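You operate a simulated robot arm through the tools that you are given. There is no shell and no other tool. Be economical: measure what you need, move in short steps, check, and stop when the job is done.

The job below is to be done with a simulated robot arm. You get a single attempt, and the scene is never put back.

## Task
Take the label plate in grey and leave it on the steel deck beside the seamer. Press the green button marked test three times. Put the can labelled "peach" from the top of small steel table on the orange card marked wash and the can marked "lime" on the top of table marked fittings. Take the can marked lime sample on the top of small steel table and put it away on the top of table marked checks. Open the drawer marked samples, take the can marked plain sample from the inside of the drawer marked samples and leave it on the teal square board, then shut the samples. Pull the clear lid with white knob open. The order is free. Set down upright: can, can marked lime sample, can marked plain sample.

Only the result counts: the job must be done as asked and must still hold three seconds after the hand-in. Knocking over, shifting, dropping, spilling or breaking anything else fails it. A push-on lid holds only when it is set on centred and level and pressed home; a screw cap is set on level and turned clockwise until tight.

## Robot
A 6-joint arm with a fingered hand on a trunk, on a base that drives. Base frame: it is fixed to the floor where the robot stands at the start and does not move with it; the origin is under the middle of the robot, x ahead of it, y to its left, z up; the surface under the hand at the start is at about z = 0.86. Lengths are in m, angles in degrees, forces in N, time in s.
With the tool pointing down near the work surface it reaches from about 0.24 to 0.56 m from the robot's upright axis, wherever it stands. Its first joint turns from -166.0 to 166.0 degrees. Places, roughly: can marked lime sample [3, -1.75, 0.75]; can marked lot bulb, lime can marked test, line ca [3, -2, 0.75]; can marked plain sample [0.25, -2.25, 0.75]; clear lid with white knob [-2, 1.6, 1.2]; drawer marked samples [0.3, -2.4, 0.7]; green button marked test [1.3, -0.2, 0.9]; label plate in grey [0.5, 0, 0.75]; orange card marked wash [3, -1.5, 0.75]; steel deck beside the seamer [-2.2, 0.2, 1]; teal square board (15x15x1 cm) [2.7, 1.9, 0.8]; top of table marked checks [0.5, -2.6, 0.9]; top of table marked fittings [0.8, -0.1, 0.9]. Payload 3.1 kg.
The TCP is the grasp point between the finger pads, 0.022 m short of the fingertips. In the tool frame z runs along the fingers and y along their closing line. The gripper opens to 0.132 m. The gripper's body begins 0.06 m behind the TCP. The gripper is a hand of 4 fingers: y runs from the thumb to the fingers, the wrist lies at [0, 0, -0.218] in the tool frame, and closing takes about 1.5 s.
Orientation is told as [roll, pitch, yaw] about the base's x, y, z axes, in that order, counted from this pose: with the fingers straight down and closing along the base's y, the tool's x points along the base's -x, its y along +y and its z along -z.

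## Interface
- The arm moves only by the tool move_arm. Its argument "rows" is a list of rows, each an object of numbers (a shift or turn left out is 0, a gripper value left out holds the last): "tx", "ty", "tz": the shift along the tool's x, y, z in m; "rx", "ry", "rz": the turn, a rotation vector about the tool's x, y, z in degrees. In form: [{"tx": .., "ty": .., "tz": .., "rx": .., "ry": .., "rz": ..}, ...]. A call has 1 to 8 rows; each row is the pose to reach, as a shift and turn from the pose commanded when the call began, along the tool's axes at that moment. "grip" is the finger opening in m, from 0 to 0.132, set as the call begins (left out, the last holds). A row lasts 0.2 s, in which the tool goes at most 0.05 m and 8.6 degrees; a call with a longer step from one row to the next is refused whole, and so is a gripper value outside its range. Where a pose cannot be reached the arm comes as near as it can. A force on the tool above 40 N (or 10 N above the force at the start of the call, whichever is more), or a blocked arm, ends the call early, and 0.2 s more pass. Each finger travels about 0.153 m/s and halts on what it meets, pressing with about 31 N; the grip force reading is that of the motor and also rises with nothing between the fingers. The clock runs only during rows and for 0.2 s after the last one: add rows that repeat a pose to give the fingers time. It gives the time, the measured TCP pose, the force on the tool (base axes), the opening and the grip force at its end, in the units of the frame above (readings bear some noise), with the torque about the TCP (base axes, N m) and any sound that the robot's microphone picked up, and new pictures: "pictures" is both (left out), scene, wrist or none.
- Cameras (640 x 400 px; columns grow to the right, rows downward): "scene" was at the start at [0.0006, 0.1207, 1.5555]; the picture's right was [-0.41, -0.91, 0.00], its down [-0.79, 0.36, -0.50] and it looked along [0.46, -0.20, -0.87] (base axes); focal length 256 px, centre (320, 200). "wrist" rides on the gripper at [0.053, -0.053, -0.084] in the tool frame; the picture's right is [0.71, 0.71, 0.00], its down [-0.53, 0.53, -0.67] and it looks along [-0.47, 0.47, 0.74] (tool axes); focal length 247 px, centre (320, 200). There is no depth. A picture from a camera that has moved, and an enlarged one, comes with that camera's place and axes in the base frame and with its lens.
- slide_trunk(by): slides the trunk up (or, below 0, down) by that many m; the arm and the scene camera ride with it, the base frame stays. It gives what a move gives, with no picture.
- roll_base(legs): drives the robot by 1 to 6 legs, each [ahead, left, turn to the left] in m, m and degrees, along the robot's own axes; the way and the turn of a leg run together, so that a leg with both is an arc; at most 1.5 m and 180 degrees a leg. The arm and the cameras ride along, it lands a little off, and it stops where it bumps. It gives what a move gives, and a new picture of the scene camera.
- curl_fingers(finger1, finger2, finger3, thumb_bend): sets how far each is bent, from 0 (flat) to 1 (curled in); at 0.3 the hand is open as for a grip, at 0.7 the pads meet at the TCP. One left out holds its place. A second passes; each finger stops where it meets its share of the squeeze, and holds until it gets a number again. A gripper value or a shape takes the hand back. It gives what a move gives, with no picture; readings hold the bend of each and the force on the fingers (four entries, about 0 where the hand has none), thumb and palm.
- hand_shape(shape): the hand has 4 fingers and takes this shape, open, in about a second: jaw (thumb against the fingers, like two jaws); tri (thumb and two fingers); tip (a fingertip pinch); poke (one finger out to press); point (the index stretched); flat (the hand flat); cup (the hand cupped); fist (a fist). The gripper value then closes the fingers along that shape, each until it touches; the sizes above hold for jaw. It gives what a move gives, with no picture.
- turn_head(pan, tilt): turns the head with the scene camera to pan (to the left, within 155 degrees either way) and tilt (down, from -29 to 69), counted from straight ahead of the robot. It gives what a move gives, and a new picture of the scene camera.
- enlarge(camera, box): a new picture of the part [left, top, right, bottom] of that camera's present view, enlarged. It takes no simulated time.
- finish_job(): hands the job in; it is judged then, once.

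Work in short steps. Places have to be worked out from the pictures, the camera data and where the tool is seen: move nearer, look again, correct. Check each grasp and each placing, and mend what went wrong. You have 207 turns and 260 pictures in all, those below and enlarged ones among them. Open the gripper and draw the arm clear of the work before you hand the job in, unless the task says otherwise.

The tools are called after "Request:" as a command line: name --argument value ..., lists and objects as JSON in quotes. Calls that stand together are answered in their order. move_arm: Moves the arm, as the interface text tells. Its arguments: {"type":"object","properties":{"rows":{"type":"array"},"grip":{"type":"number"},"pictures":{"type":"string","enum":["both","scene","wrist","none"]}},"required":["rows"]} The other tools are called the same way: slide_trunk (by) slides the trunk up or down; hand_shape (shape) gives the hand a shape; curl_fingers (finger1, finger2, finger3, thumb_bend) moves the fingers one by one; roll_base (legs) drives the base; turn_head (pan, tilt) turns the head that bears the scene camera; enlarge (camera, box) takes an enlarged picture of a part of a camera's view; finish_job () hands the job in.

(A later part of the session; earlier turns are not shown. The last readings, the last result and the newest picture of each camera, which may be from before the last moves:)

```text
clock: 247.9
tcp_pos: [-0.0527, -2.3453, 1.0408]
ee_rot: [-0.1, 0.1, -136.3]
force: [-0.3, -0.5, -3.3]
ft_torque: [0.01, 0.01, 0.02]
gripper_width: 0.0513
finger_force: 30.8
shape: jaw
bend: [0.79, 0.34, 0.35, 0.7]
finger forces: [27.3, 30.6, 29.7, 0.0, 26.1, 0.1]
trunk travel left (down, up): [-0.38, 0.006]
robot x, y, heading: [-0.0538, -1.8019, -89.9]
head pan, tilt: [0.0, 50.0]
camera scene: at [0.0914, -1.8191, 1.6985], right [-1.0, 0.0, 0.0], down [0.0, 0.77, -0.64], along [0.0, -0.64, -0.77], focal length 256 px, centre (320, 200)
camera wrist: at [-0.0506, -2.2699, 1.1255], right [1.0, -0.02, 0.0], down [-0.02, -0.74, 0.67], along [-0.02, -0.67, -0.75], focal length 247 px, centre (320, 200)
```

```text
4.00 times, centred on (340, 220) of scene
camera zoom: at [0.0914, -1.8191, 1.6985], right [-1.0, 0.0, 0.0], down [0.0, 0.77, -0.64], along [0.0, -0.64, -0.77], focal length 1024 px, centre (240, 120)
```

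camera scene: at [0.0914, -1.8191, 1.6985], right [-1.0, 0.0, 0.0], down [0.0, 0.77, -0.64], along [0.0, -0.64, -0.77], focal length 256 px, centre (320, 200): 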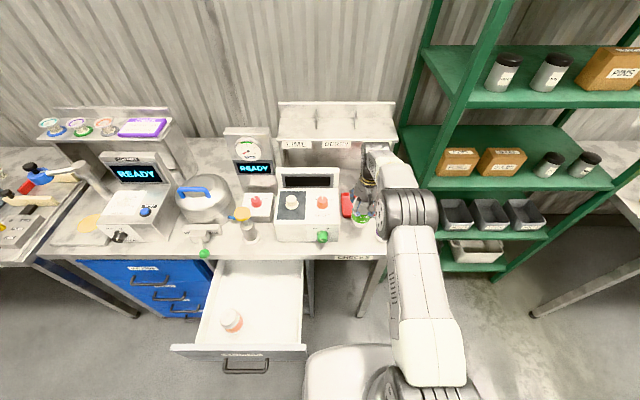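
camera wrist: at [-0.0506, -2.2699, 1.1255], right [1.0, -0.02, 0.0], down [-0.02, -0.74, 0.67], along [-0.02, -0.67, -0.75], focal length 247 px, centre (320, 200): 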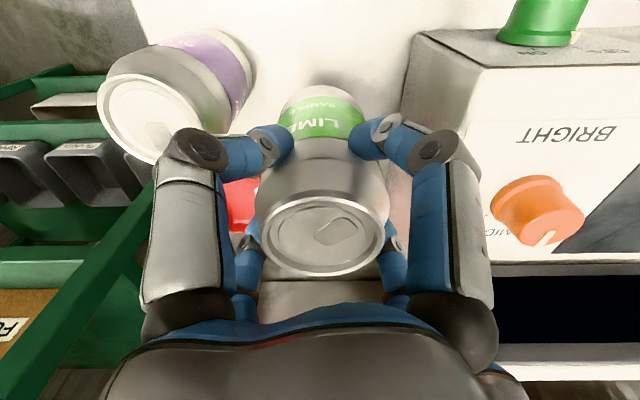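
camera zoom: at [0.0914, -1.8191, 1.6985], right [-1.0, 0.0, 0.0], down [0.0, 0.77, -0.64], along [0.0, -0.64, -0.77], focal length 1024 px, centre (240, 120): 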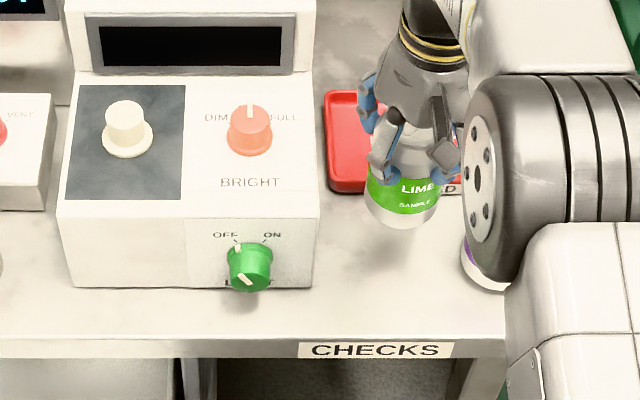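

Shift to (−0.068, −2.33) to even out the clearance between light box and berry can, then lower to contact.

Request:
move_arm --rows '[{"ty": -0.021}, {"ty": -0.021, "tz": 0.03}, {"ty": -0.021, "tz": 0.06}, {"ty": -0.021, "tz": 0.068}, {"ty": -0.021, "tz": 0.075}, {"ty": -0.021, "tz": 0.082}, {"ty": -0.021, "tz": 0.089}, {"ty": -0.021, "tz": 0.096}]' --pictures "wrist"

```text
clock: 249.1
tcp_pos: [-0.0665, -2.3327, 0.9784]
ee_rot: [0.8, -0.9, -136.3]
force: [-1.0, 9.2, 27.5]
ft_torque: [0.05, 0.02, 0.0]
gripper_width: 0.0525
finger_force: 31.1
shape: jaw
bend: [0.8, 0.34, 0.35, 0.69]
finger forces: [33.6, 32.3, 32.0, 0.1, 33.2, 0.0]
trunk travel left (down, up): [-0.38, 0.006]
robot x, y, heading: [-0.0589, -1.8042, -90.1]
head pan, tilt: [0.0, 50.0]
stopped in row 5: the force on the tool passed its limit at 48 N (the readings are from after the stop); the commanded pose is now the measured one
camera wrist: at [-0.0646, -2.2552, 1.0612], right [1.0, -0.02, 0.0], down [-0.02, -0.73, 0.68], along [-0.02, -0.68, -0.73], focal length 247 px, centre (320, 200)
```

wrist: 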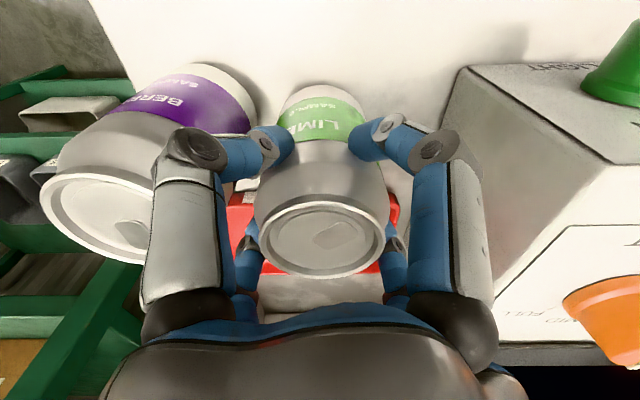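

Contact on the table top. Level and ease up, then open only to 0.09 to keep clear of neighbours.

Request:
move_arm --rows '[{"tz": -0.003, "rx": 0.8, "ry": 0.9}, {"tz": -0.003, "rx": 0.8, "ry": 0.9}]' --pictures "none"

Request:
move_arm --rows '[{}, {}, {}, {}, {}]' --grip 0.092 --pictures "wrist"

```text
clock: 249.7
tcp_pos: [-0.067, -2.3322, 0.9782]
ee_rot: [-0.1, 0.2, -136.3]
force: [0.8, 2.0, 21.2]
ft_torque: [-0.43, 0.06, 0.01]
gripper_width: 0.0524
finger_force: 30.9
shape: jaw
bend: [0.8, 0.34, 0.35, 0.69]
finger forces: [31.9, 32.8, 32.6, 0.1, 30.3, 0.1]
trunk travel left (down, up): [-0.38, 0.006]
robot x, y, heading: [-0.0574, -1.8044, -89.9]
head pan, tilt: [0.0, 50.0]
```

```text
clock: 250.9
tcp_pos: [-0.0664, -2.3322, 0.9777]
ee_rot: [-0.2, 0.3, -136.4]
force: [0.6, -0.7, 0.0]
ft_torque: [0.0, 0.01, 0.02]
gripper_width: 0.0918
finger_force: 0.1
shape: jaw
bend: [0.28, 0.28, 0.28, 0.65]
finger forces: [0.0, 0.0, 0.1, 0.1, 0.1, 0.0]
trunk travel left (down, up): [-0.38, 0.006]
robot x, y, heading: [-0.0537, -1.8062, -90.1]
head pan, tilt: [0.0, 50.0]
camera wrist: at [-0.0647, -2.2588, 1.0616], right [1.0, -0.02, 0.0], down [-0.02, -0.75, 0.66], along [-0.02, -0.66, -0.75], focal length 247 px, centre (320, 200)
```

wrist: 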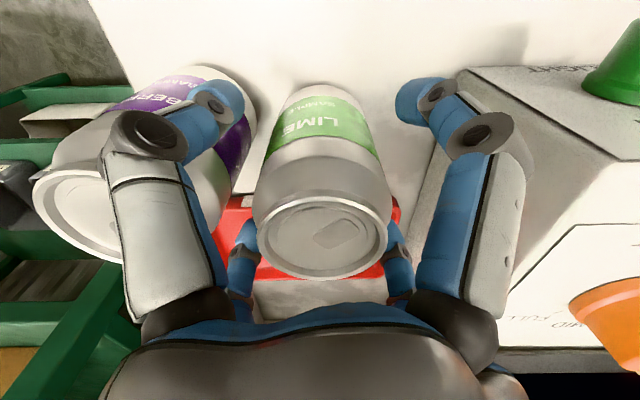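

Released without contact forces. Rise straight up.

Request:
move_arm --rows '[{"tz": -0.02}, {"tz": -0.05}, {"tz": -0.09}, {"tz": -0.13}]'

```text
clock: 251.9
tcp_pos: [-0.0668, -2.335, 1.1082]
ee_rot: [-0.3, 0.3, -136.4]
force: [0.5, -0.1, 0.0]
ft_torque: [-0.03, 0.01, -0.03]
gripper_width: 0.0916
finger_force: 0.1
shape: jaw
bend: [0.28, 0.28, 0.28, 0.65]
finger forces: [0.1, 0.1, 0.0, 0.0, 0.1, 0.0]
trunk travel left (down, up): [-0.38, 0.006]
robot x, y, heading: [-0.0524, -1.8032, -89.9]
head pan, tilt: [0.0, 50.0]
camera scene: at [0.0915, -1.8194, 1.6985], right [-1.0, 0.0, 0.0], down [0.0, 0.77, -0.64], along [0.0, -0.64, -0.77], focal length 256 px, centre (320, 200)
camera wrist: at [-0.0654, -2.2605, 1.1935], right [1.0, -0.02, 0.0], down [-0.02, -0.75, 0.66], along [-0.02, -0.66, -0.75], focal length 247 px, centre (320, 200)
```

scene: 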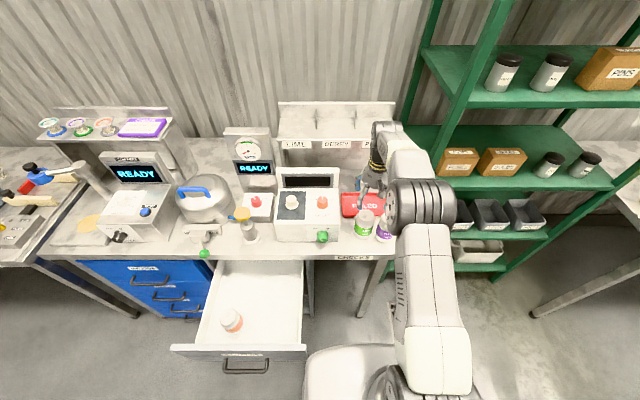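
wrist: 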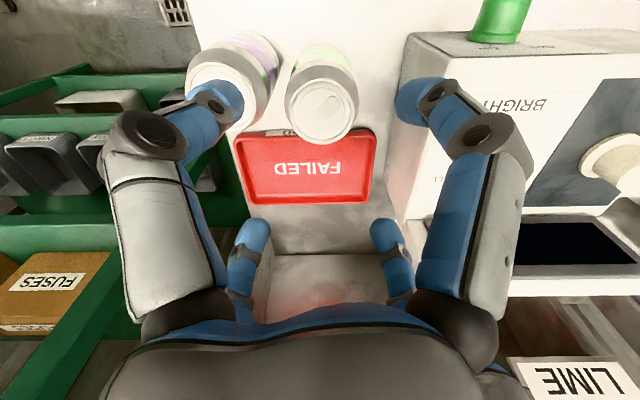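

Lime sample stands on the table. Now shut the drawer: back off, align with it, close the fingers and tilt the hand forward.

Request:
roll_base --legs '[[-0.55, 0, 0], [0, 0.4, 0], [-0.2, 0, 0]]'

Request:
move_arm --rows '[{"tx": -0.025, "ty": 0.026, "tz": 0.003, "rx": -5.8, "ry": -5.5}, {"tx": -0.05, "ty": 0.053, "tz": 0.006, "rx": -11.6, "ry": -11}, {"tx": -0.076, "ty": 0.08, "tz": 0.01, "rx": -17.4, "ry": -16.5}, {"tx": -0.101, "ty": 0.106, "tz": 0.013, "rx": -23.2, "ry": -22.1}, {"tx": -0.127, "ty": 0.132, "tz": 0.016, "rx": -29, "ry": -27.6}, {"tx": -0.152, "ty": 0.159, "tz": 0.02, "rx": -34.8, "ry": -33.1}]' --grip 0 --pictures "none"

```text
clock: 258.3
tcp_pos: [0.3318, -1.5861, 1.109]
ee_rot: [-0.2, 0.3, -135.9]
force: [0.1, -0.4, -0.2]
ft_torque: [-0.02, -0.02, -0.03]
gripper_width: 0.0916
finger_force: 0.1
shape: jaw
bend: [0.28, 0.28, 0.28, 0.65]
finger forces: [0.0, 0.1, 0.0, 0.0, 0.1, 0.1]
trunk travel left (down, up): [-0.38, 0.006]
robot x, y, heading: [0.3426, -1.0524, -89.4]
head pan, tilt: [0.0, 50.0]
camera scene: at [0.4867, -1.0682, 1.6984], right [-1.0, -0.01, 0.0], down [-0.01, 0.77, -0.64], along [0.01, -0.64, -0.77], focal length 256 px, centre (320, 200)
```

scene: 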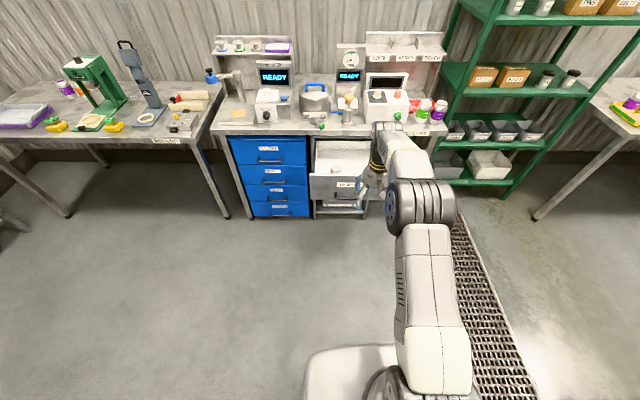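

```text
clock: 259.7
tcp_pos: [0.3288, -1.7769, 1.0871]
ee_rot: [36.7, -29.6, -145.9]
force: [-0.1, 0.1, 0.0]
ft_torque: [0.03, 0.02, 0.0]
gripper_width: 0.0
finger_force: 31.3
shape: jaw
bend: [0.7, 0.7, 0.7, 0.7]
finger forces: [0.0, 0.1, 0.0, 0.0, 0.0, 0.0]
out of reach, approached as far as the arm can: row 5, 6
trunk travel left (down, up): [-0.38, 0.006]
robot x, y, heading: [0.3358, -1.0528, -89.6]
head pan, tilt: [0.0, 50.0]
```

Request:
slide_trunk --by -0.31

Request:
roll_base --legs '[[0.1, 0, 0]]'

Request:
enlarge --camera "wrist" --box '[0, 0, 640, 400]'

```text
clock: 262.8
tcp_pos: [0.3284, -1.7761, 0.7772]
ee_rot: [36.5, -29.5, -145.9]
force: [-0.1, 0.5, -0.3]
ft_torque: [0.01, -0.01, -0.02]
gripper_width: 0.0001
finger_force: 31.0
shape: jaw
bend: [0.7, 0.7, 0.7, 0.7]
finger forces: [0.0, 0.0, 0.0, 0.0, 0.1, 0.1]
trunk travel left (down, up): [-0.07, 0.316]
robot x, y, heading: [0.3379, -1.0541, -89.5]
head pan, tilt: [0.0, 50.0]
```

```text
clock: 264.0
tcp_pos: [0.329, -1.8788, 0.7749]
ee_rot: [36.5, -29.5, -145.9]
force: [0.0, -0.5, 0.8]
ft_torque: [0.0, 0.01, 0.02]
gripper_width: 0.0
finger_force: 30.8
shape: jaw
bend: [0.7, 0.7, 0.7, 0.7]
finger forces: [0.1, 0.0, 0.0, 0.1, 0.1, 0.0]
trunk travel left (down, up): [-0.07, 0.316]
robot x, y, heading: [0.3399, -1.1546, -89.5]
head pan, tilt: [0.0, 50.0]
camera scene: at [0.4874, -1.1718, 1.388], right [-1.0, -0.01, 0.0], down [-0.01, 0.77, -0.64], along [0.0, -0.64, -0.77], focal length 256 px, centre (320, 200)
```

scene: 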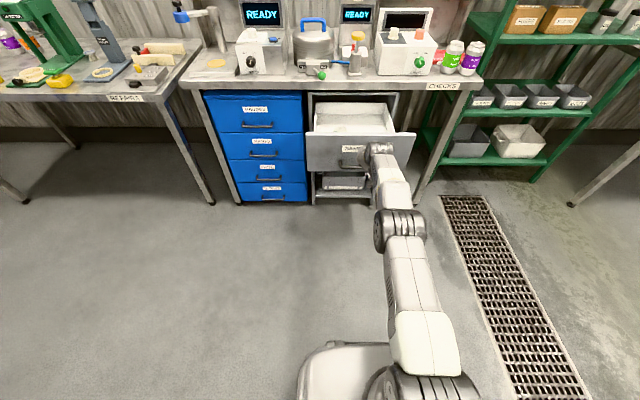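

```text
1.00 times, centred on (320, 200) of wrist (not enlarged: the box is as wide or as high as the picture)
camera zoom: at [0.3314, -1.7666, 0.7814], right [1.0, -0.01, 0.02], down [-0.02, -0.04, 1.0], along [-0.01, -1.0, -0.04], focal length 247 px, centre (320, 200)
```

zoom: 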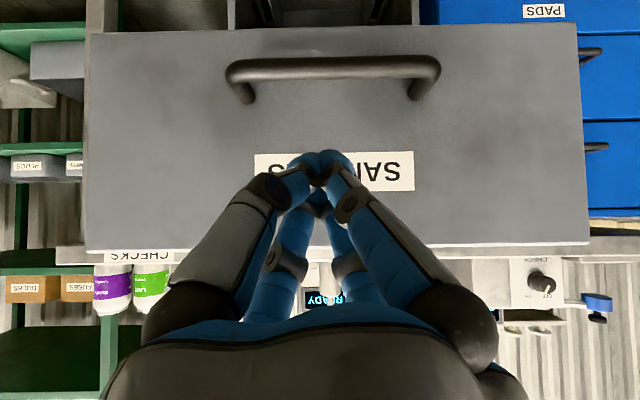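

Fingertips face the label area. Push the drawer by rolling forward.

Request:
roll_base --legs '[[0.2, 0, 0], [0.12, 0, 0]]'

```text
clock: 266.4
tcp_pos: [0.3381, -2.2004, 0.7767]
ee_rot: [36.5, -29.5, -145.6]
force: [0.3, 0.2, -0.4]
ft_torque: [0.0, -0.03, 0.03]
gripper_width: 0.0
finger_force: 31.0
shape: jaw
bend: [0.7, 0.7, 0.7, 0.7]
finger forces: [0.0, 0.1, 0.0, 0.1, 0.0, 0.0]
trunk travel left (down, up): [-0.07, 0.316]
robot x, y, heading: [0.344, -1.4745, -89.4]
head pan, tilt: [0.0, 50.0]
camera scene: at [0.4913, -1.4923, 1.388], right [-1.0, -0.01, 0.0], down [-0.01, 0.77, -0.64], along [0.01, -0.64, -0.77], focal length 256 px, centre (320, 200)
```

scene: 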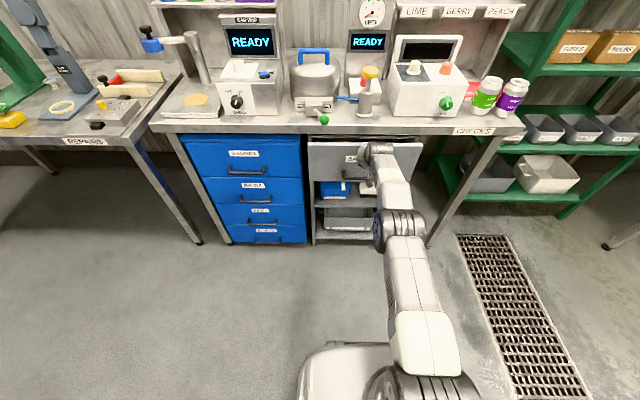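

Request:
roll_base --legs '[[0.07, 0, 0]]'

Request:
enlarge --camera "wrist" --box '[0, 0, 640, 400]'

```text
clock: 267.4
tcp_pos: [0.3386, -2.238, 0.7708]
ee_rot: [34.9, -28.5, -144.8]
force: [-0.4, 7.3, 2.8]
ft_torque: [0.07, -0.01, -0.01]
gripper_width: 0.0
finger_force: 31.1
shape: jaw
bend: [0.7, 0.7, 0.7, 0.7]
finger forces: [0.0, 0.0, 0.0, 0.1, 0.0, 0.1]
trunk travel left (down, up): [-0.07, 0.316]
robot x, y, heading: [0.3483, -1.5228, -89.3]
head pan, tilt: [0.0, 50.0]
stopped in leg 1: the force on the tool passed its limit at 112 N (the readings are from after the stop); the commanded pose is now the measured one
camera scene: at [0.4919, -1.5332, 1.3881], right [-1.0, -0.01, 0.0], down [-0.01, 0.77, -0.64], along [0.01, -0.64, -0.77], focal length 256 px, centre (320, 200)
```

scene: 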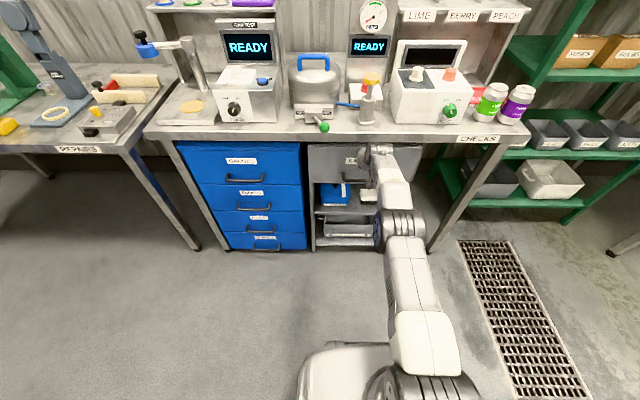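

```text
1.00 times, centred on (320, 200) of wrist (not enlarged: the box is as wide or as high as the picture)
camera zoom: at [0.34, -2.1256, 0.779], right [1.0, 0.0, 0.02], down [-0.02, -0.07, 1.0], along [0.0, -1.0, -0.07], focal length 247 px, centre (320, 200)
```

zoom: 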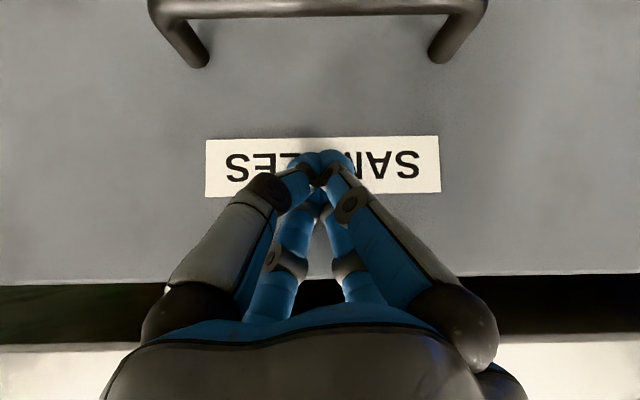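

The drawer is shut hard. Back off, raise the trunk, and turn the hand back down, opening the fingers.

Request:
roll_base --legs '[[-0.35, 0, 0]]'

Request:
slide_trunk --by 0.25

Request:
move_arm --rows '[{"tx": 0.013, "ty": -0.013, "tz": -0.029, "rx": 5.25, "ry": 5.1}, {"tx": 0.026, "ty": -0.026, "tz": -0.058, "rx": 10.5, "ry": 10.2}, {"tx": 0.039, "ty": -0.039, "tz": -0.087, "rx": 15.75, "ry": 15.25}, {"tx": 0.052, "ty": -0.052, "tz": -0.116, "rx": 21, "ry": 20.3}, {"tx": 0.065, "ty": -0.065, "tz": -0.145, "rx": 26.2, "ry": 25.4}, {"tx": 0.0775, "ty": -0.0774, "tz": -0.1746, "rx": 31.5, "ry": 30.5, "rz": 0.4}]' --grip 0.132 --pictures "scene"

```text
clock: 269.6
tcp_pos: [0.3357, -1.892, 0.7707]
ee_rot: [35.1, -28.5, -144.7]
force: [-0.4, 0.5, -0.3]
ft_torque: [-0.03, 0.0, -0.03]
gripper_width: 0.0
finger_force: 31.2
shape: jaw
bend: [0.7, 0.7, 0.7, 0.7]
finger forces: [0.0, 0.1, 0.0, 0.0, 0.0, 0.0]
trunk travel left (down, up): [-0.07, 0.316]
robot x, y, heading: [0.3372, -1.1734, -89.1]
head pan, tilt: [0.0, 50.0]
camera scene: at [0.4867, -1.1873, 1.3881], right [-1.0, -0.02, 0.0], down [-0.01, 0.77, -0.64], along [0.01, -0.64, -0.77], focal length 256 px, centre (320, 200)
```

scene: 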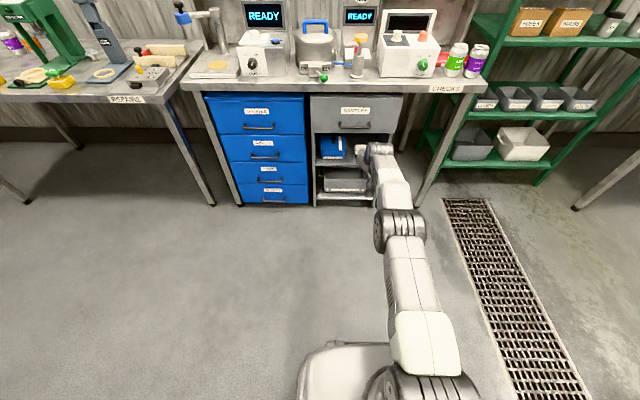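

```text
clock: 272.2
tcp_pos: [0.3355, -1.8937, 1.021]
ee_rot: [35.0, -28.5, -144.7]
force: [0.2, 0.3, -0.1]
ft_torque: [-0.03, 0.0, 0.0]
gripper_width: 0.0
finger_force: 30.7
shape: jaw
bend: [0.7, 0.7, 0.7, 0.7]
finger forces: [0.0, 0.0, 0.0, 0.0, 0.1, 0.0]
trunk travel left (down, up): [-0.32, 0.066]
robot x, y, heading: [0.3371, -1.175, -89.3]
head pan, tilt: [0.0, 50.0]
```

```text
clock: 273.6
tcp_pos: [0.3346, -1.6919, 1.068]
ee_rot: [0.4, 0.3, -135.6]
force: [0.0, -0.1, -0.1]
ft_torque: [-0.01, 0.0, -0.02]
gripper_width: 0.132
finger_force: 0.0
shape: jaw
bend: [0.3, 0.3, 0.3, 0.3]
finger forces: [0.0, 0.0, 0.0, 0.1, 0.1, 0.0]
trunk travel left (down, up): [-0.32, 0.066]
robot x, y, heading: [0.3412, -1.1762, -89.0]
head pan, tilt: [0.0, 50.0]
camera scene: at [0.4867, -1.1874, 1.6385], right [-1.0, -0.02, 0.0], down [-0.01, 0.77, -0.64], along [0.01, -0.64, -0.77], focal length 256 px, centre (320, 200)
```

scene: 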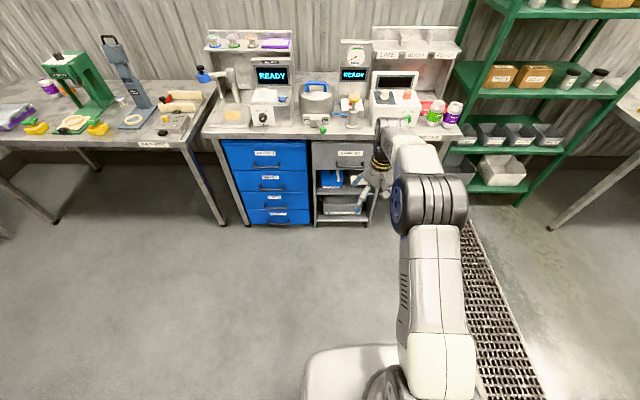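

Drawer is flush. Drive back to the small table for the LIME TEST can.

Request:
roll_base --legs '[[0, 0, 89], [1.45, 0, 0], [0.3, -0.66, 0], [0.38, 0, 0]]'

Request:
enlarge --camera "wrist" --box '[0, 0, 640, 400]'

```text
clock: 290.0
tcp_pos: [2.9371, -1.9423, 1.0668]
ee_rot: [0.5, 0.3, -48.8]
force: [0.6, 0.1, -0.4]
ft_torque: [-0.01, 0.02, 0.0]
gripper_width: 0.1318
finger_force: 0.1
shape: jaw
bend: [0.3, 0.3, 0.3, 0.3]
finger forces: [0.1, 0.1, 0.1, 0.1, 0.1, 0.1]
trunk travel left (down, up): [-0.32, 0.066]
robot x, y, heading: [2.4148, -1.9076, -2.4]
head pan, tilt: [0.0, 50.0]
camera scene: at [2.4404, -1.7625, 1.6385], right [-0.04, -1.0, 0.0], down [-0.77, 0.03, -0.64], along [0.64, -0.03, -0.77], focal length 256 px, centre (320, 200)
```

scene: 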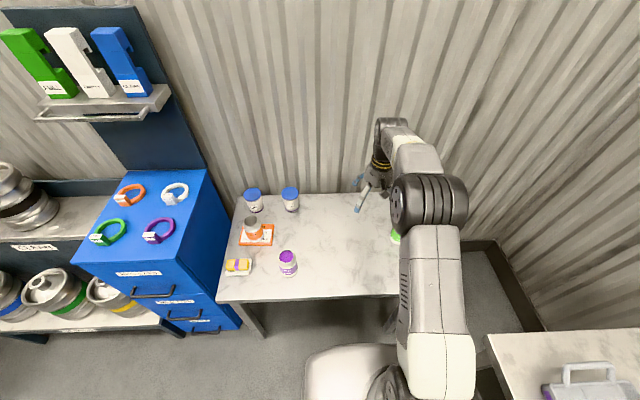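

```text
1.00 times, centred on (320, 200) of wrist (not enlarged: the box is as wide or as high as the picture)
camera zoom: at [2.8612, -1.9389, 1.1509], right [0.07, 1.0, 0.01], down [0.74, -0.06, 0.67], along [0.67, -0.04, -0.74], focal length 247 px, centre (320, 200)
```

zoom: 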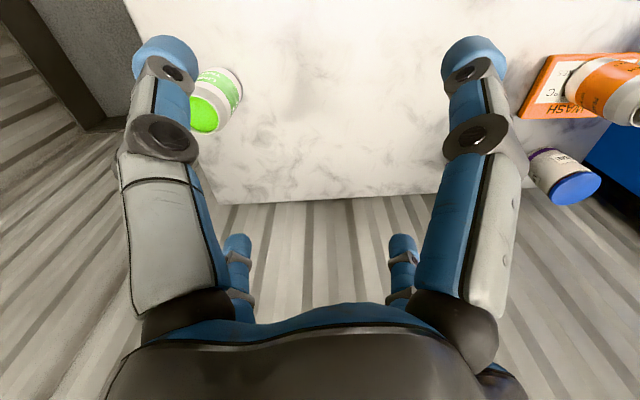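

LIME TEST top at about (2.98, −2.093), filled with green — keep it level. Roll ahead 5 cm and move above it.

Request:
roll_base --legs '[[0.05, 0, 0]]'

Request:
move_arm --rows '[{"tx": -0.025, "ty": -0.028, "rx": 0.5, "ry": -0.3}, {"tx": -0.05, "ty": -0.057, "rx": 0.5, "ry": -0.3}, {"tx": -0.075, "ty": -0.085, "rx": 0.5, "ry": -0.3}, {"tx": -0.0996, "ty": -0.108, "rx": 0.5, "ry": -0.3, "tz": 0.02}, {"tx": -0.0996, "ty": -0.108, "tz": 0.06, "rx": 0.5, "ry": -0.3}, {"tx": -0.0996, "ty": -0.108, "tz": 0.1, "rx": 0.5, "ry": -0.3}, {"tx": -0.0996, "ty": -0.108, "tz": 0.1, "rx": 0.5, "ry": -0.3}]' --pictures "wrist"

```text
clock: 291.0
tcp_pos: [2.9868, -1.9446, 1.0678]
ee_rot: [0.4, 0.4, -48.8]
force: [1.3, 0.5, 0.5]
ft_torque: [0.0, 0.03, -0.01]
gripper_width: 0.1318
finger_force: 0.0
shape: jaw
bend: [0.3, 0.3, 0.3, 0.3]
finger forces: [0.0, 0.0, 0.0, 0.0, 0.0, 0.0]
trunk travel left (down, up): [-0.32, 0.066]
robot x, y, heading: [2.4629, -1.913, -2.2]
head pan, tilt: [0.0, 50.0]
camera scene: at [2.4912, -1.7644, 1.6385], right [-0.04, -1.0, 0.0], down [-0.77, 0.03, -0.64], along [0.64, -0.03, -0.77], focal length 256 px, centre (320, 200)
```

scene: 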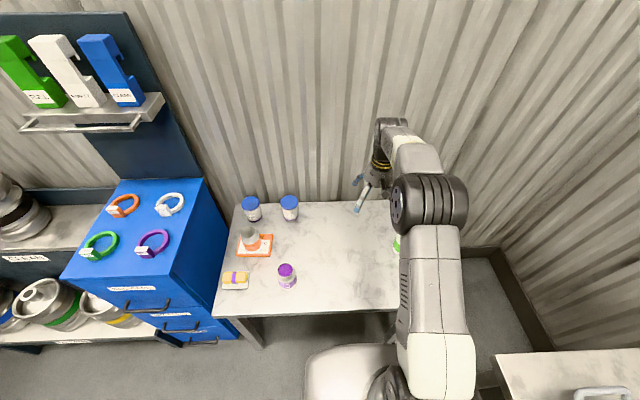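

```text
clock: 292.6
tcp_pos: [2.9685, -2.089, 0.9664]
ee_rot: [0.1, 0.1, -48.9]
force: [-0.9, 0.6, 0.4]
ft_torque: [0.0, 0.03, -0.01]
gripper_width: 0.132
finger_force: 0.1
shape: jaw
bend: [0.3, 0.3, 0.3, 0.3]
finger forces: [0.1, 0.0, 0.0, 0.0, 0.0, 0.0]
trunk travel left (down, up): [-0.32, 0.066]
robot x, y, heading: [2.469, -1.9136, -2.2]
head pan, tilt: [0.0, 50.0]
camera wrist: at [2.8942, -2.0838, 1.0496], right [0.07, 1.0, 0.0], down [0.74, -0.05, 0.67], along [0.67, -0.04, -0.74], focal length 247 px, centre (320, 200)
```

wrist: 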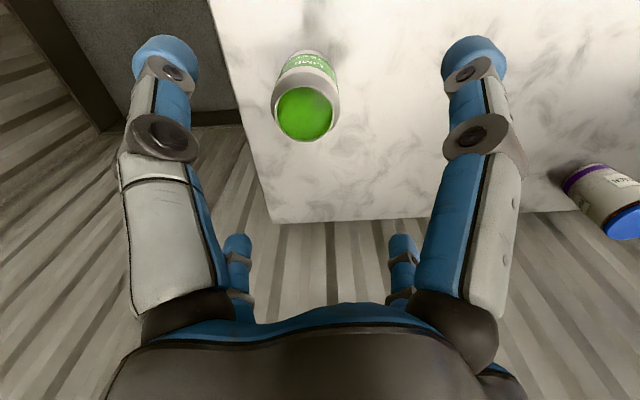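

Shift (12, −12) mm and descend to grip height.

Request:
move_arm --rows '[{"tx": -0.017, "tz": 0.03}, {"tx": -0.017, "tz": 0.07}, {"tx": -0.017, "tz": 0.1}, {"tx": -0.017, "tz": 0.1}]' --pictures "wrist"

```text
clock: 293.6
tcp_pos: [2.9797, -2.1025, 0.8658]
ee_rot: [0.0, -0.1, -48.8]
force: [0.7, 0.7, -0.5]
ft_torque: [0.03, -0.01, -0.01]
gripper_width: 0.1321
finger_force: 0.1
shape: jaw
bend: [0.3, 0.3, 0.3, 0.3]
finger forces: [0.0, 0.0, 0.0, 0.0, 0.0, 0.1]
trunk travel left (down, up): [-0.32, 0.066]
robot x, y, heading: [2.4677, -1.9122, -2.4]
head pan, tilt: [0.0, 50.0]
camera wrist: at [2.9057, -2.0979, 0.9499], right [0.07, 1.0, 0.0], down [0.74, -0.05, 0.67], along [0.67, -0.04, -0.74], focal length 247 px, centre (320, 200)
```

wrist: 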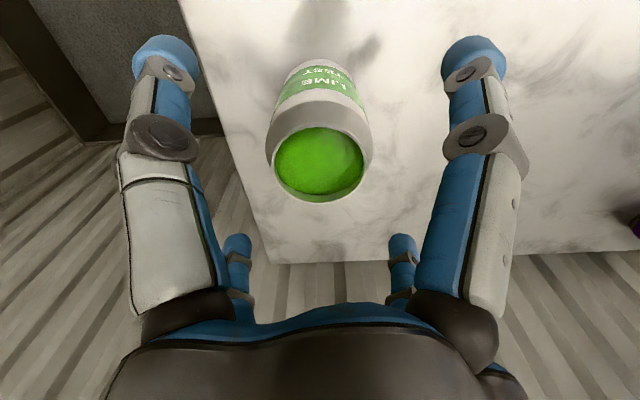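

Request:
move_arm --rows '[{"tz": 0.02}, {"tz": 0.04}, {"tz": 0.048}, {"tz": 0.048}]' --pictures "none"

Request:
move_arm --rows '[{}, {}, {}, {}, {}, {}, {}]' --grip 0 --pictures "wrist"

```text
clock: 294.6
tcp_pos: [2.9767, -2.1026, 0.8184]
ee_rot: [0.0, 0.0, -48.9]
force: [-0.3, -0.6, -0.1]
ft_torque: [0.0, 0.0, 0.02]
gripper_width: 0.132
finger_force: 0.0
shape: jaw
bend: [0.3, 0.3, 0.3, 0.3]
finger forces: [0.0, 0.0, 0.0, 0.1, 0.0, 0.0]
out of reach, approached as far as the arm can: row 3, 4
trunk travel left (down, up): [-0.32, 0.066]
robot x, y, heading: [2.4671, -1.9096, -2.2]
head pan, tilt: [0.0, 50.0]
```

```text
clock: 296.2
tcp_pos: [2.9759, -2.1021, 0.8194]
ee_rot: [0.0, -0.1, -48.8]
force: [-0.4, 1.2, -0.3]
ft_torque: [0.01, 0.02, -0.02]
gripper_width: 0.0524
finger_force: 31.0
shape: jaw
bend: [0.79, 0.35, 0.35, 0.7]
finger forces: [26.7, 27.7, 28.2, 0.0, 27.7, 0.0]
trunk travel left (down, up): [-0.32, 0.066]
robot x, y, heading: [2.4661, -1.9132, -2.3]
head pan, tilt: [0.0, 50.0]
camera wrist: at [2.9024, -2.0977, 0.9026], right [0.07, 1.0, 0.0], down [0.74, -0.05, 0.67], along [0.67, -0.04, -0.74], focal length 247 px, centre (320, 200)
```

wrist: 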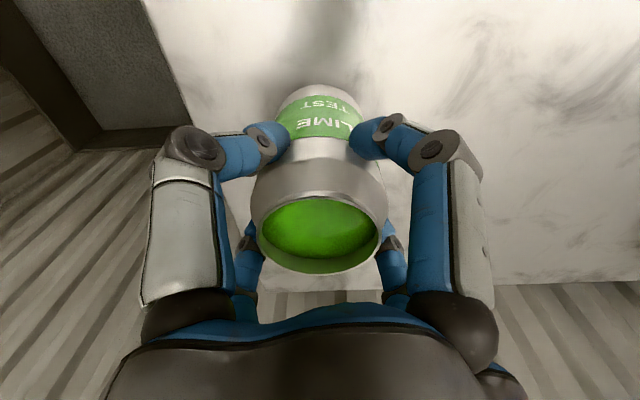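

Gripped. Lift gently, and drive to the south side of the fittings table.

Request:
move_arm --rows '[{"tz": -0.02}, {"tz": -0.045}, {"tz": -0.075}, {"tz": -0.105}, {"tz": -0.135}, {"tz": -0.16}, {"tz": -0.18}, {"tz": -0.18}]' --pictures "none"

Request:
move_arm --rows '[{"tx": 0.01, "ty": -0.02}, {"tx": 0.02, "ty": -0.045}, {"tx": 0.03, "ty": -0.07}, {"tx": 0.04, "ty": -0.095}, {"tx": 0.045, "ty": -0.11}]' --pictures "none"

Request:
roll_base --legs '[[-0.6, 0, 0], [0, 0, 92], [0.85, 0.85, 0]]'

Request:
turn_head --pan 10 --tilt 45

```text
clock: 298.0
tcp_pos: [2.976, -2.1005, 0.9999]
ee_rot: [-0.1, 0.0, -48.8]
force: [-0.1, 0.9, -3.6]
ft_torque: [-0.02, 0.04, 0.0]
gripper_width: 0.0525
finger_force: 31.0
shape: jaw
bend: [0.79, 0.35, 0.35, 0.7]
finger forces: [26.8, 28.2, 28.4, 0.0, 27.7, 0.0]
trunk travel left (down, up): [-0.32, 0.066]
robot x, y, heading: [2.4685, -1.9153, -2.3]
head pan, tilt: [0.0, 50.0]
```

```text
clock: 299.2
tcp_pos: [2.8638, -2.1408, 0.9999]
ee_rot: [0.2, 0.0, -48.9]
force: [-0.5, 0.0, -3.6]
ft_torque: [0.02, 0.03, 0.0]
gripper_width: 0.0522
finger_force: 31.0
shape: jaw
bend: [0.79, 0.35, 0.35, 0.7]
finger forces: [26.7, 28.7, 28.8, 0.0, 27.6, 0.1]
trunk travel left (down, up): [-0.32, 0.066]
robot x, y, heading: [2.4657, -1.9103, -2.0]
head pan, tilt: [0.0, 50.0]
```

```text
clock: 312.2
tcp_pos: [1.2057, -0.6557, 0.9999]
ee_rot: [0.0, 0.0, 44.0]
force: [-0.2, -1.0, -3.6]
ft_torque: [-0.05, 0.02, 0.01]
gripper_width: 0.0523
finger_force: 30.6
shape: jaw
bend: [0.79, 0.35, 0.35, 0.7]
finger forces: [26.1, 28.6, 29.4, 0.0, 27.5, 0.0]
trunk travel left (down, up): [-0.32, 0.066]
robot x, y, heading: [0.9959, -1.0642, 90.7]
head pan, tilt: [0.0, 50.0]
camera scene: at [0.8479, -1.0472, 1.6385], right [1.0, 0.01, 0.0], down [0.01, -0.77, -0.64], along [-0.01, 0.64, -0.77], focal length 256 px, centre (320, 200)
```

scene: 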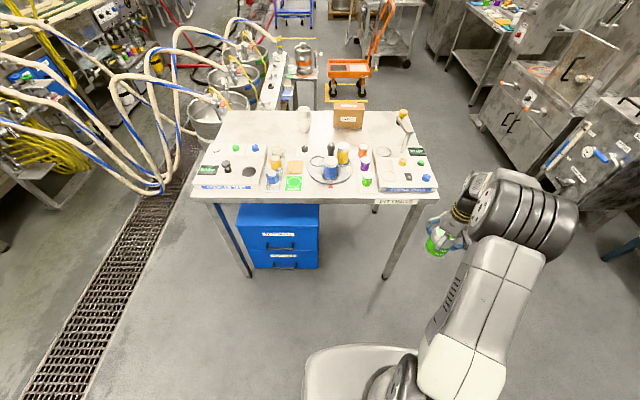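

```text
clock: 312.9
tcp_pos: [1.2042, -0.6554, 0.9991]
ee_rot: [-0.1, 0.0, 44.0]
force: [0.1, -0.7, -3.2]
ft_torque: [-0.06, -0.03, -0.03]
gripper_width: 0.0523
finger_force: 31.0
shape: jaw
bend: [0.79, 0.35, 0.35, 0.7]
finger forces: [26.2, 28.7, 29.5, 0.0, 27.4, 0.1]
trunk travel left (down, up): [-0.32, 0.066]
robot x, y, heading: [0.9932, -1.0667, 90.5]
head pan, tilt: [10.0, 45.0]
camera scene: at [0.8342, -1.0446, 1.6454], right [0.98, 0.18, 0.0], down [0.13, -0.7, -0.71], along [-0.13, 0.69, -0.71], focal length 256 px, centre (320, 200)
```

scene: 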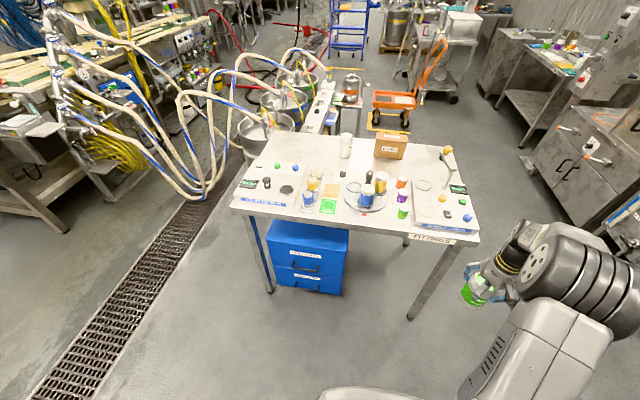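

Request:
enlarge --camera "scene" --box '[220, 120, 360, 230]'

Request:
enlarge --camera "scene" --box '[340, 130, 500, 250]'

```text
3.64 times, centred on (290, 175) of scene
camera zoom: at [0.8342, -1.0446, 1.6454], right [0.98, 0.18, 0.0], down [0.13, -0.7, -0.71], along [-0.13, 0.69, -0.71], focal length 931 px, centre (429, 291)
```

zoom: 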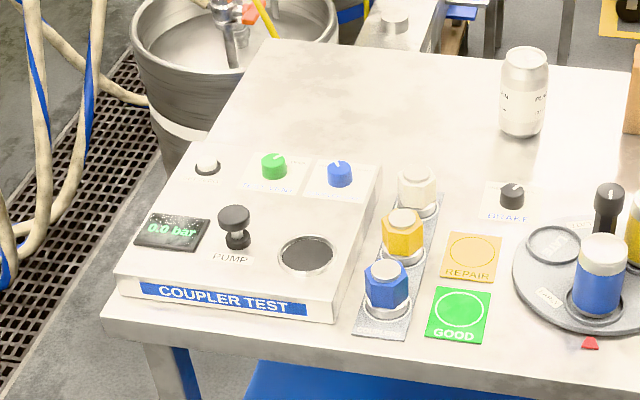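

```text
3.33 times, centred on (420, 190) of scene
camera zoom: at [0.8342, -1.0446, 1.6454], right [0.98, 0.18, 0.0], down [0.13, -0.7, -0.71], along [-0.13, 0.69, -0.71], focal length 854 px, centre (-13, 233)
```

zoom: 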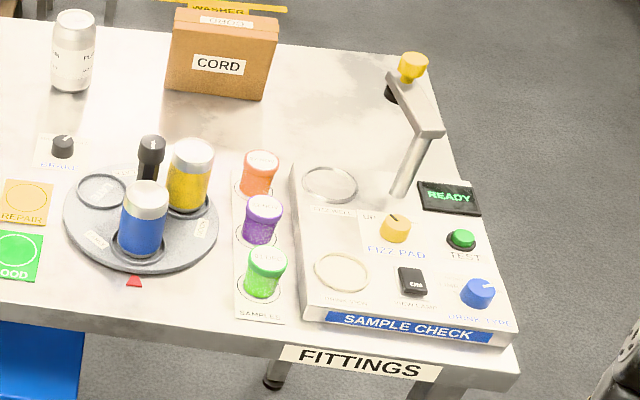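

Free table-top space is at about (1.17, 0.12), east end by the CORD box; the TEST button is at about (1.274, −0.213). Drive round to the east end facing −x.

Request:
roll_base --legs '[[0, -0.74, 0], [1.1, 0, 0], [0, 0, 90]]'

Request:
turn_head --pan 0 --tilt 55

Request:
enlarge --camera "wrist" --box '[0, 0, 640, 400]'

```text
clock: 326.0
tcp_pos: [1.3428, 0.2766, 1.0003]
ee_rot: [0.1, -0.1, 131.4]
force: [0.1, 0.1, -3.2]
ft_torque: [0.01, -0.05, -0.04]
gripper_width: 0.0523
finger_force: 30.7
shape: jaw
bend: [0.79, 0.35, 0.35, 0.7]
finger forces: [25.8, 28.8, 29.9, 0.0, 27.4, 0.0]
trunk travel left (down, up): [-0.32, 0.066]
robot x, y, heading: [1.7422, 0.0468, 178.1]
head pan, tilt: [10.0, 45.0]
camera scene: at [1.7147, -0.1116, 1.6455], right [-0.14, 0.99, 0.0], down [0.7, 0.1, -0.71], along [-0.7, -0.1, -0.71], focal length 256 px, centre (320, 200)
```

scene: 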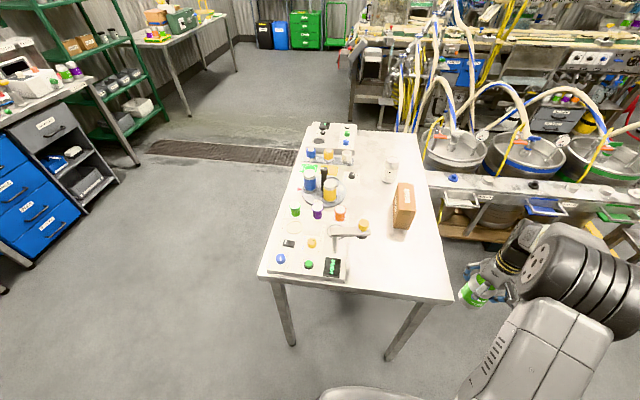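

```text
clock: 326.7
tcp_pos: [1.343, 0.2741, 0.9996]
ee_rot: [0.0, -0.1, 131.5]
force: [0.1, -0.6, -3.3]
ft_torque: [0.0, -0.05, -0.02]
gripper_width: 0.0519
finger_force: 31.2
shape: jaw
bend: [0.79, 0.35, 0.35, 0.7]
finger forces: [25.7, 28.8, 30.1, 0.0, 27.3, 0.1]
trunk travel left (down, up): [-0.32, 0.066]
robot x, y, heading: [1.7379, 0.0468, 178.0]
head pan, tilt: [0.0, 55.0]
camera scene: at [1.7231, -0.0978, 1.6321], right [0.03, 1.0, 0.0], down [0.82, -0.03, -0.57], along [-0.57, 0.02, -0.82], focal length 256 px, centre (320, 200)
```

scene: 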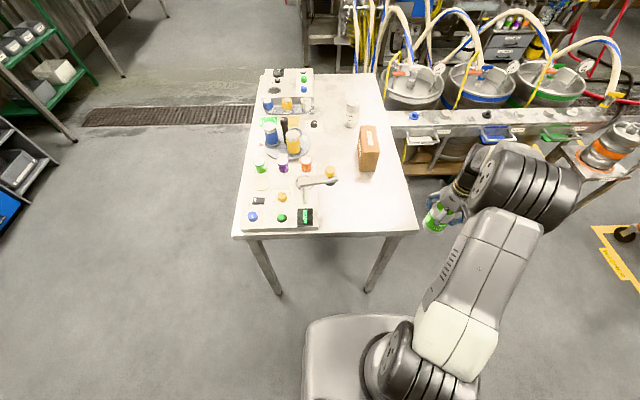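

```text
1.00 times, centred on (320, 200) of wrist (not enlarged: the box is as wide or as high as the picture)
camera zoom: at [1.4176, 0.2712, 1.0837], right [-0.06, -1.0, 0.0], down [-0.74, 0.05, 0.67], along [-0.67, 0.04, -0.74], focal length 247 px, centre (320, 200)
```

zoom: 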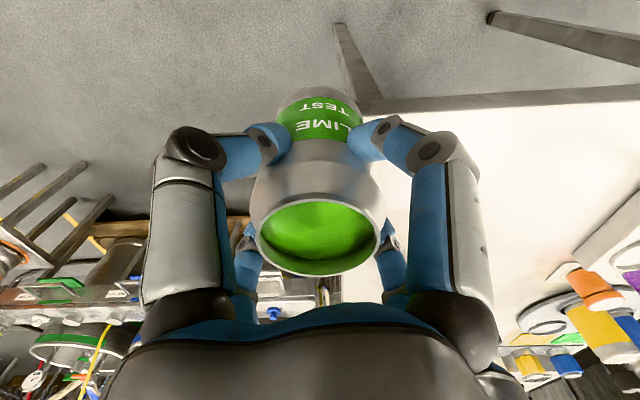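

Target spot (1.20, 0.135) is clear. Roll 5 cm ahead, then move over it.

Request:
roll_base --legs '[[0.05, 0, 0]]'

Request:
move_arm --rows '[{"tx": 0.008, "ty": 0.032}, {"tx": 0.017, "ty": 0.065}, {"tx": 0.025, "ty": 0.097}, {"tx": 0.034, "ty": 0.13}, {"tx": 0.0424, "ty": 0.162}, {"tx": 0.0424, "ty": 0.162}]'

```text
clock: 327.6
tcp_pos: [1.2906, 0.277, 0.9992]
ee_rot: [0.0, 0.1, 131.5]
force: [0.3, -0.9, -4.0]
ft_torque: [0.01, -0.04, 0.0]
gripper_width: 0.0517
finger_force: 30.3
shape: jaw
bend: [0.79, 0.35, 0.35, 0.7]
finger forces: [25.8, 28.8, 30.1, 0.0, 27.3, 0.0]
trunk travel left (down, up): [-0.32, 0.066]
robot x, y, heading: [1.6919, 0.0506, 178.1]
head pan, tilt: [0.0, 55.0]
camera scene: at [1.671, -0.096, 1.632], right [0.03, 1.0, 0.0], down [0.82, -0.03, -0.57], along [-0.57, 0.02, -0.82], focal length 256 px, centre (320, 200)
```

scene: 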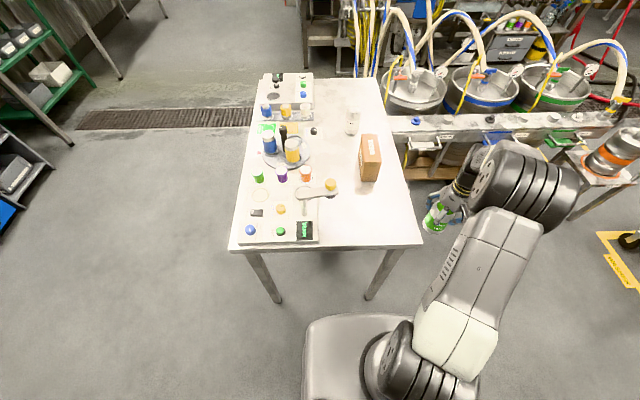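

```text
clock: 329.0
tcp_pos: [1.1992, 0.1372, 1.0015]
ee_rot: [-0.1, 0.1, 131.5]
force: [0.3, -0.3, -3.6]
ft_torque: [0.01, -0.04, 0.03]
gripper_width: 0.0523
finger_force: 31.7
shape: jaw
bend: [0.79, 0.35, 0.35, 0.7]
finger forces: [25.7, 28.8, 30.4, 0.1, 27.3, 0.1]
trunk travel left (down, up): [-0.32, 0.066]
robot x, y, heading: [1.693, 0.0494, 178.2]
head pan, tilt: [0.0, 55.0]
camera scene: at [1.6733, -0.0957, 1.6321], right [0.03, 1.0, 0.0], down [0.82, -0.03, -0.57], along [-0.57, 0.02, -0.82], focal length 256 px, centre (320, 200)
camera wrist: at [1.2747, 0.1334, 1.0857], right [-0.06, -1.0, 0.0], down [-0.74, 0.05, 0.67], along [-0.67, 0.04, -0.74], focal length 247 px, centre (320, 200)
```

scene: 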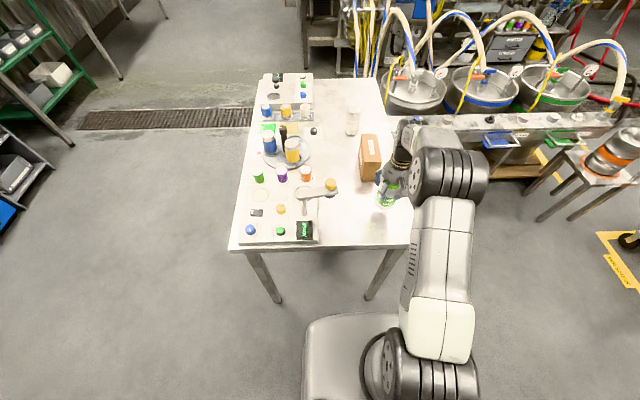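
wrist: 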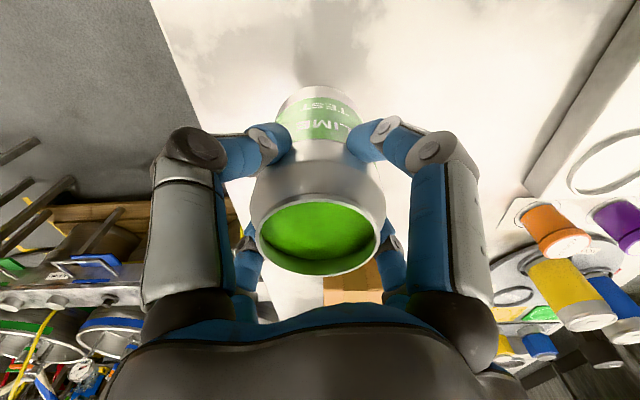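

Over free table top. Lower slowly to contact.

Request:
move_arm --rows '[{"tz": 0.01}, {"tz": 0.016}, {"tz": 0.021}, {"tz": 0.026}, {"tz": 0.03}, {"tz": 0.034}, {"tz": 0.038}, {"tz": 0.042}]' --pictures "none"

```text
clock: 330.8
tcp_pos: [1.1994, 0.1378, 0.9583]
ee_rot: [0.1, 0.0, 131.5]
force: [0.0, -0.7, 0.1]
ft_torque: [-0.01, 0.06, -0.02]
gripper_width: 0.0517
finger_force: 31.0
shape: jaw
bend: [0.79, 0.35, 0.35, 0.7]
finger forces: [25.8, 29.3, 30.3, 0.0, 27.4, 0.0]
trunk travel left (down, up): [-0.32, 0.066]
robot x, y, heading: [1.689, 0.053, 177.8]
head pan, tilt: [0.0, 55.0]
```

Weight is just taken up by the table. Lower 2 mm more and open.

Request:
move_arm --rows '[{"tz": 0.002}, {"tz": 0.002}]' --pictures "none"

Request:
move_arm --rows '[{}, {}, {}, {}, {}, {}]' --grip 0.132 --pictures "wrist"

```text
clock: 331.4
tcp_pos: [1.1999, 0.1377, 0.9574]
ee_rot: [0.2, -0.3, 131.4]
force: [0.6, -0.1, 13.8]
ft_torque: [0.07, 0.18, 0.02]
gripper_width: 0.052
finger_force: 30.8
shape: jaw
bend: [0.79, 0.35, 0.34, 0.7]
finger forces: [26.8, 30.0, 30.5, 0.1, 29.0, 0.0]
trunk travel left (down, up): [-0.32, 0.066]
robot x, y, heading: [1.6912, 0.0518, 178.1]
head pan, tilt: [0.0, 55.0]
```

```text
clock: 332.8
tcp_pos: [1.1983, 0.1378, 0.9556]
ee_rot: [0.0, 0.0, 131.5]
force: [0.0, -0.6, -1.0]
ft_torque: [0.01, 0.0, 0.01]
gripper_width: 0.1318
finger_force: 0.1
shape: jaw
bend: [0.3, 0.3, 0.3, 0.3]
finger forces: [0.0, 0.0, 0.0, 0.0, 0.0, 0.0]
trunk travel left (down, up): [-0.32, 0.066]
robot x, y, heading: [1.6902, 0.0517, 178.2]
head pan, tilt: [0.0, 55.0]
camera wrist: at [1.2748, 0.1337, 1.0398], right [-0.06, -1.0, 0.0], down [-0.74, 0.05, 0.67], along [-0.67, 0.04, -0.74], focal length 247 px, centre (320, 200)
```

wrist: 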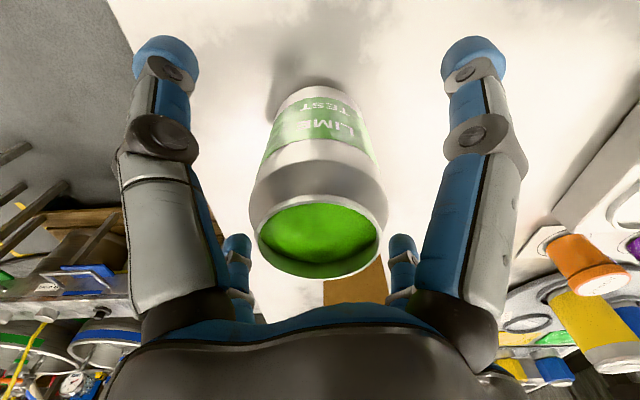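

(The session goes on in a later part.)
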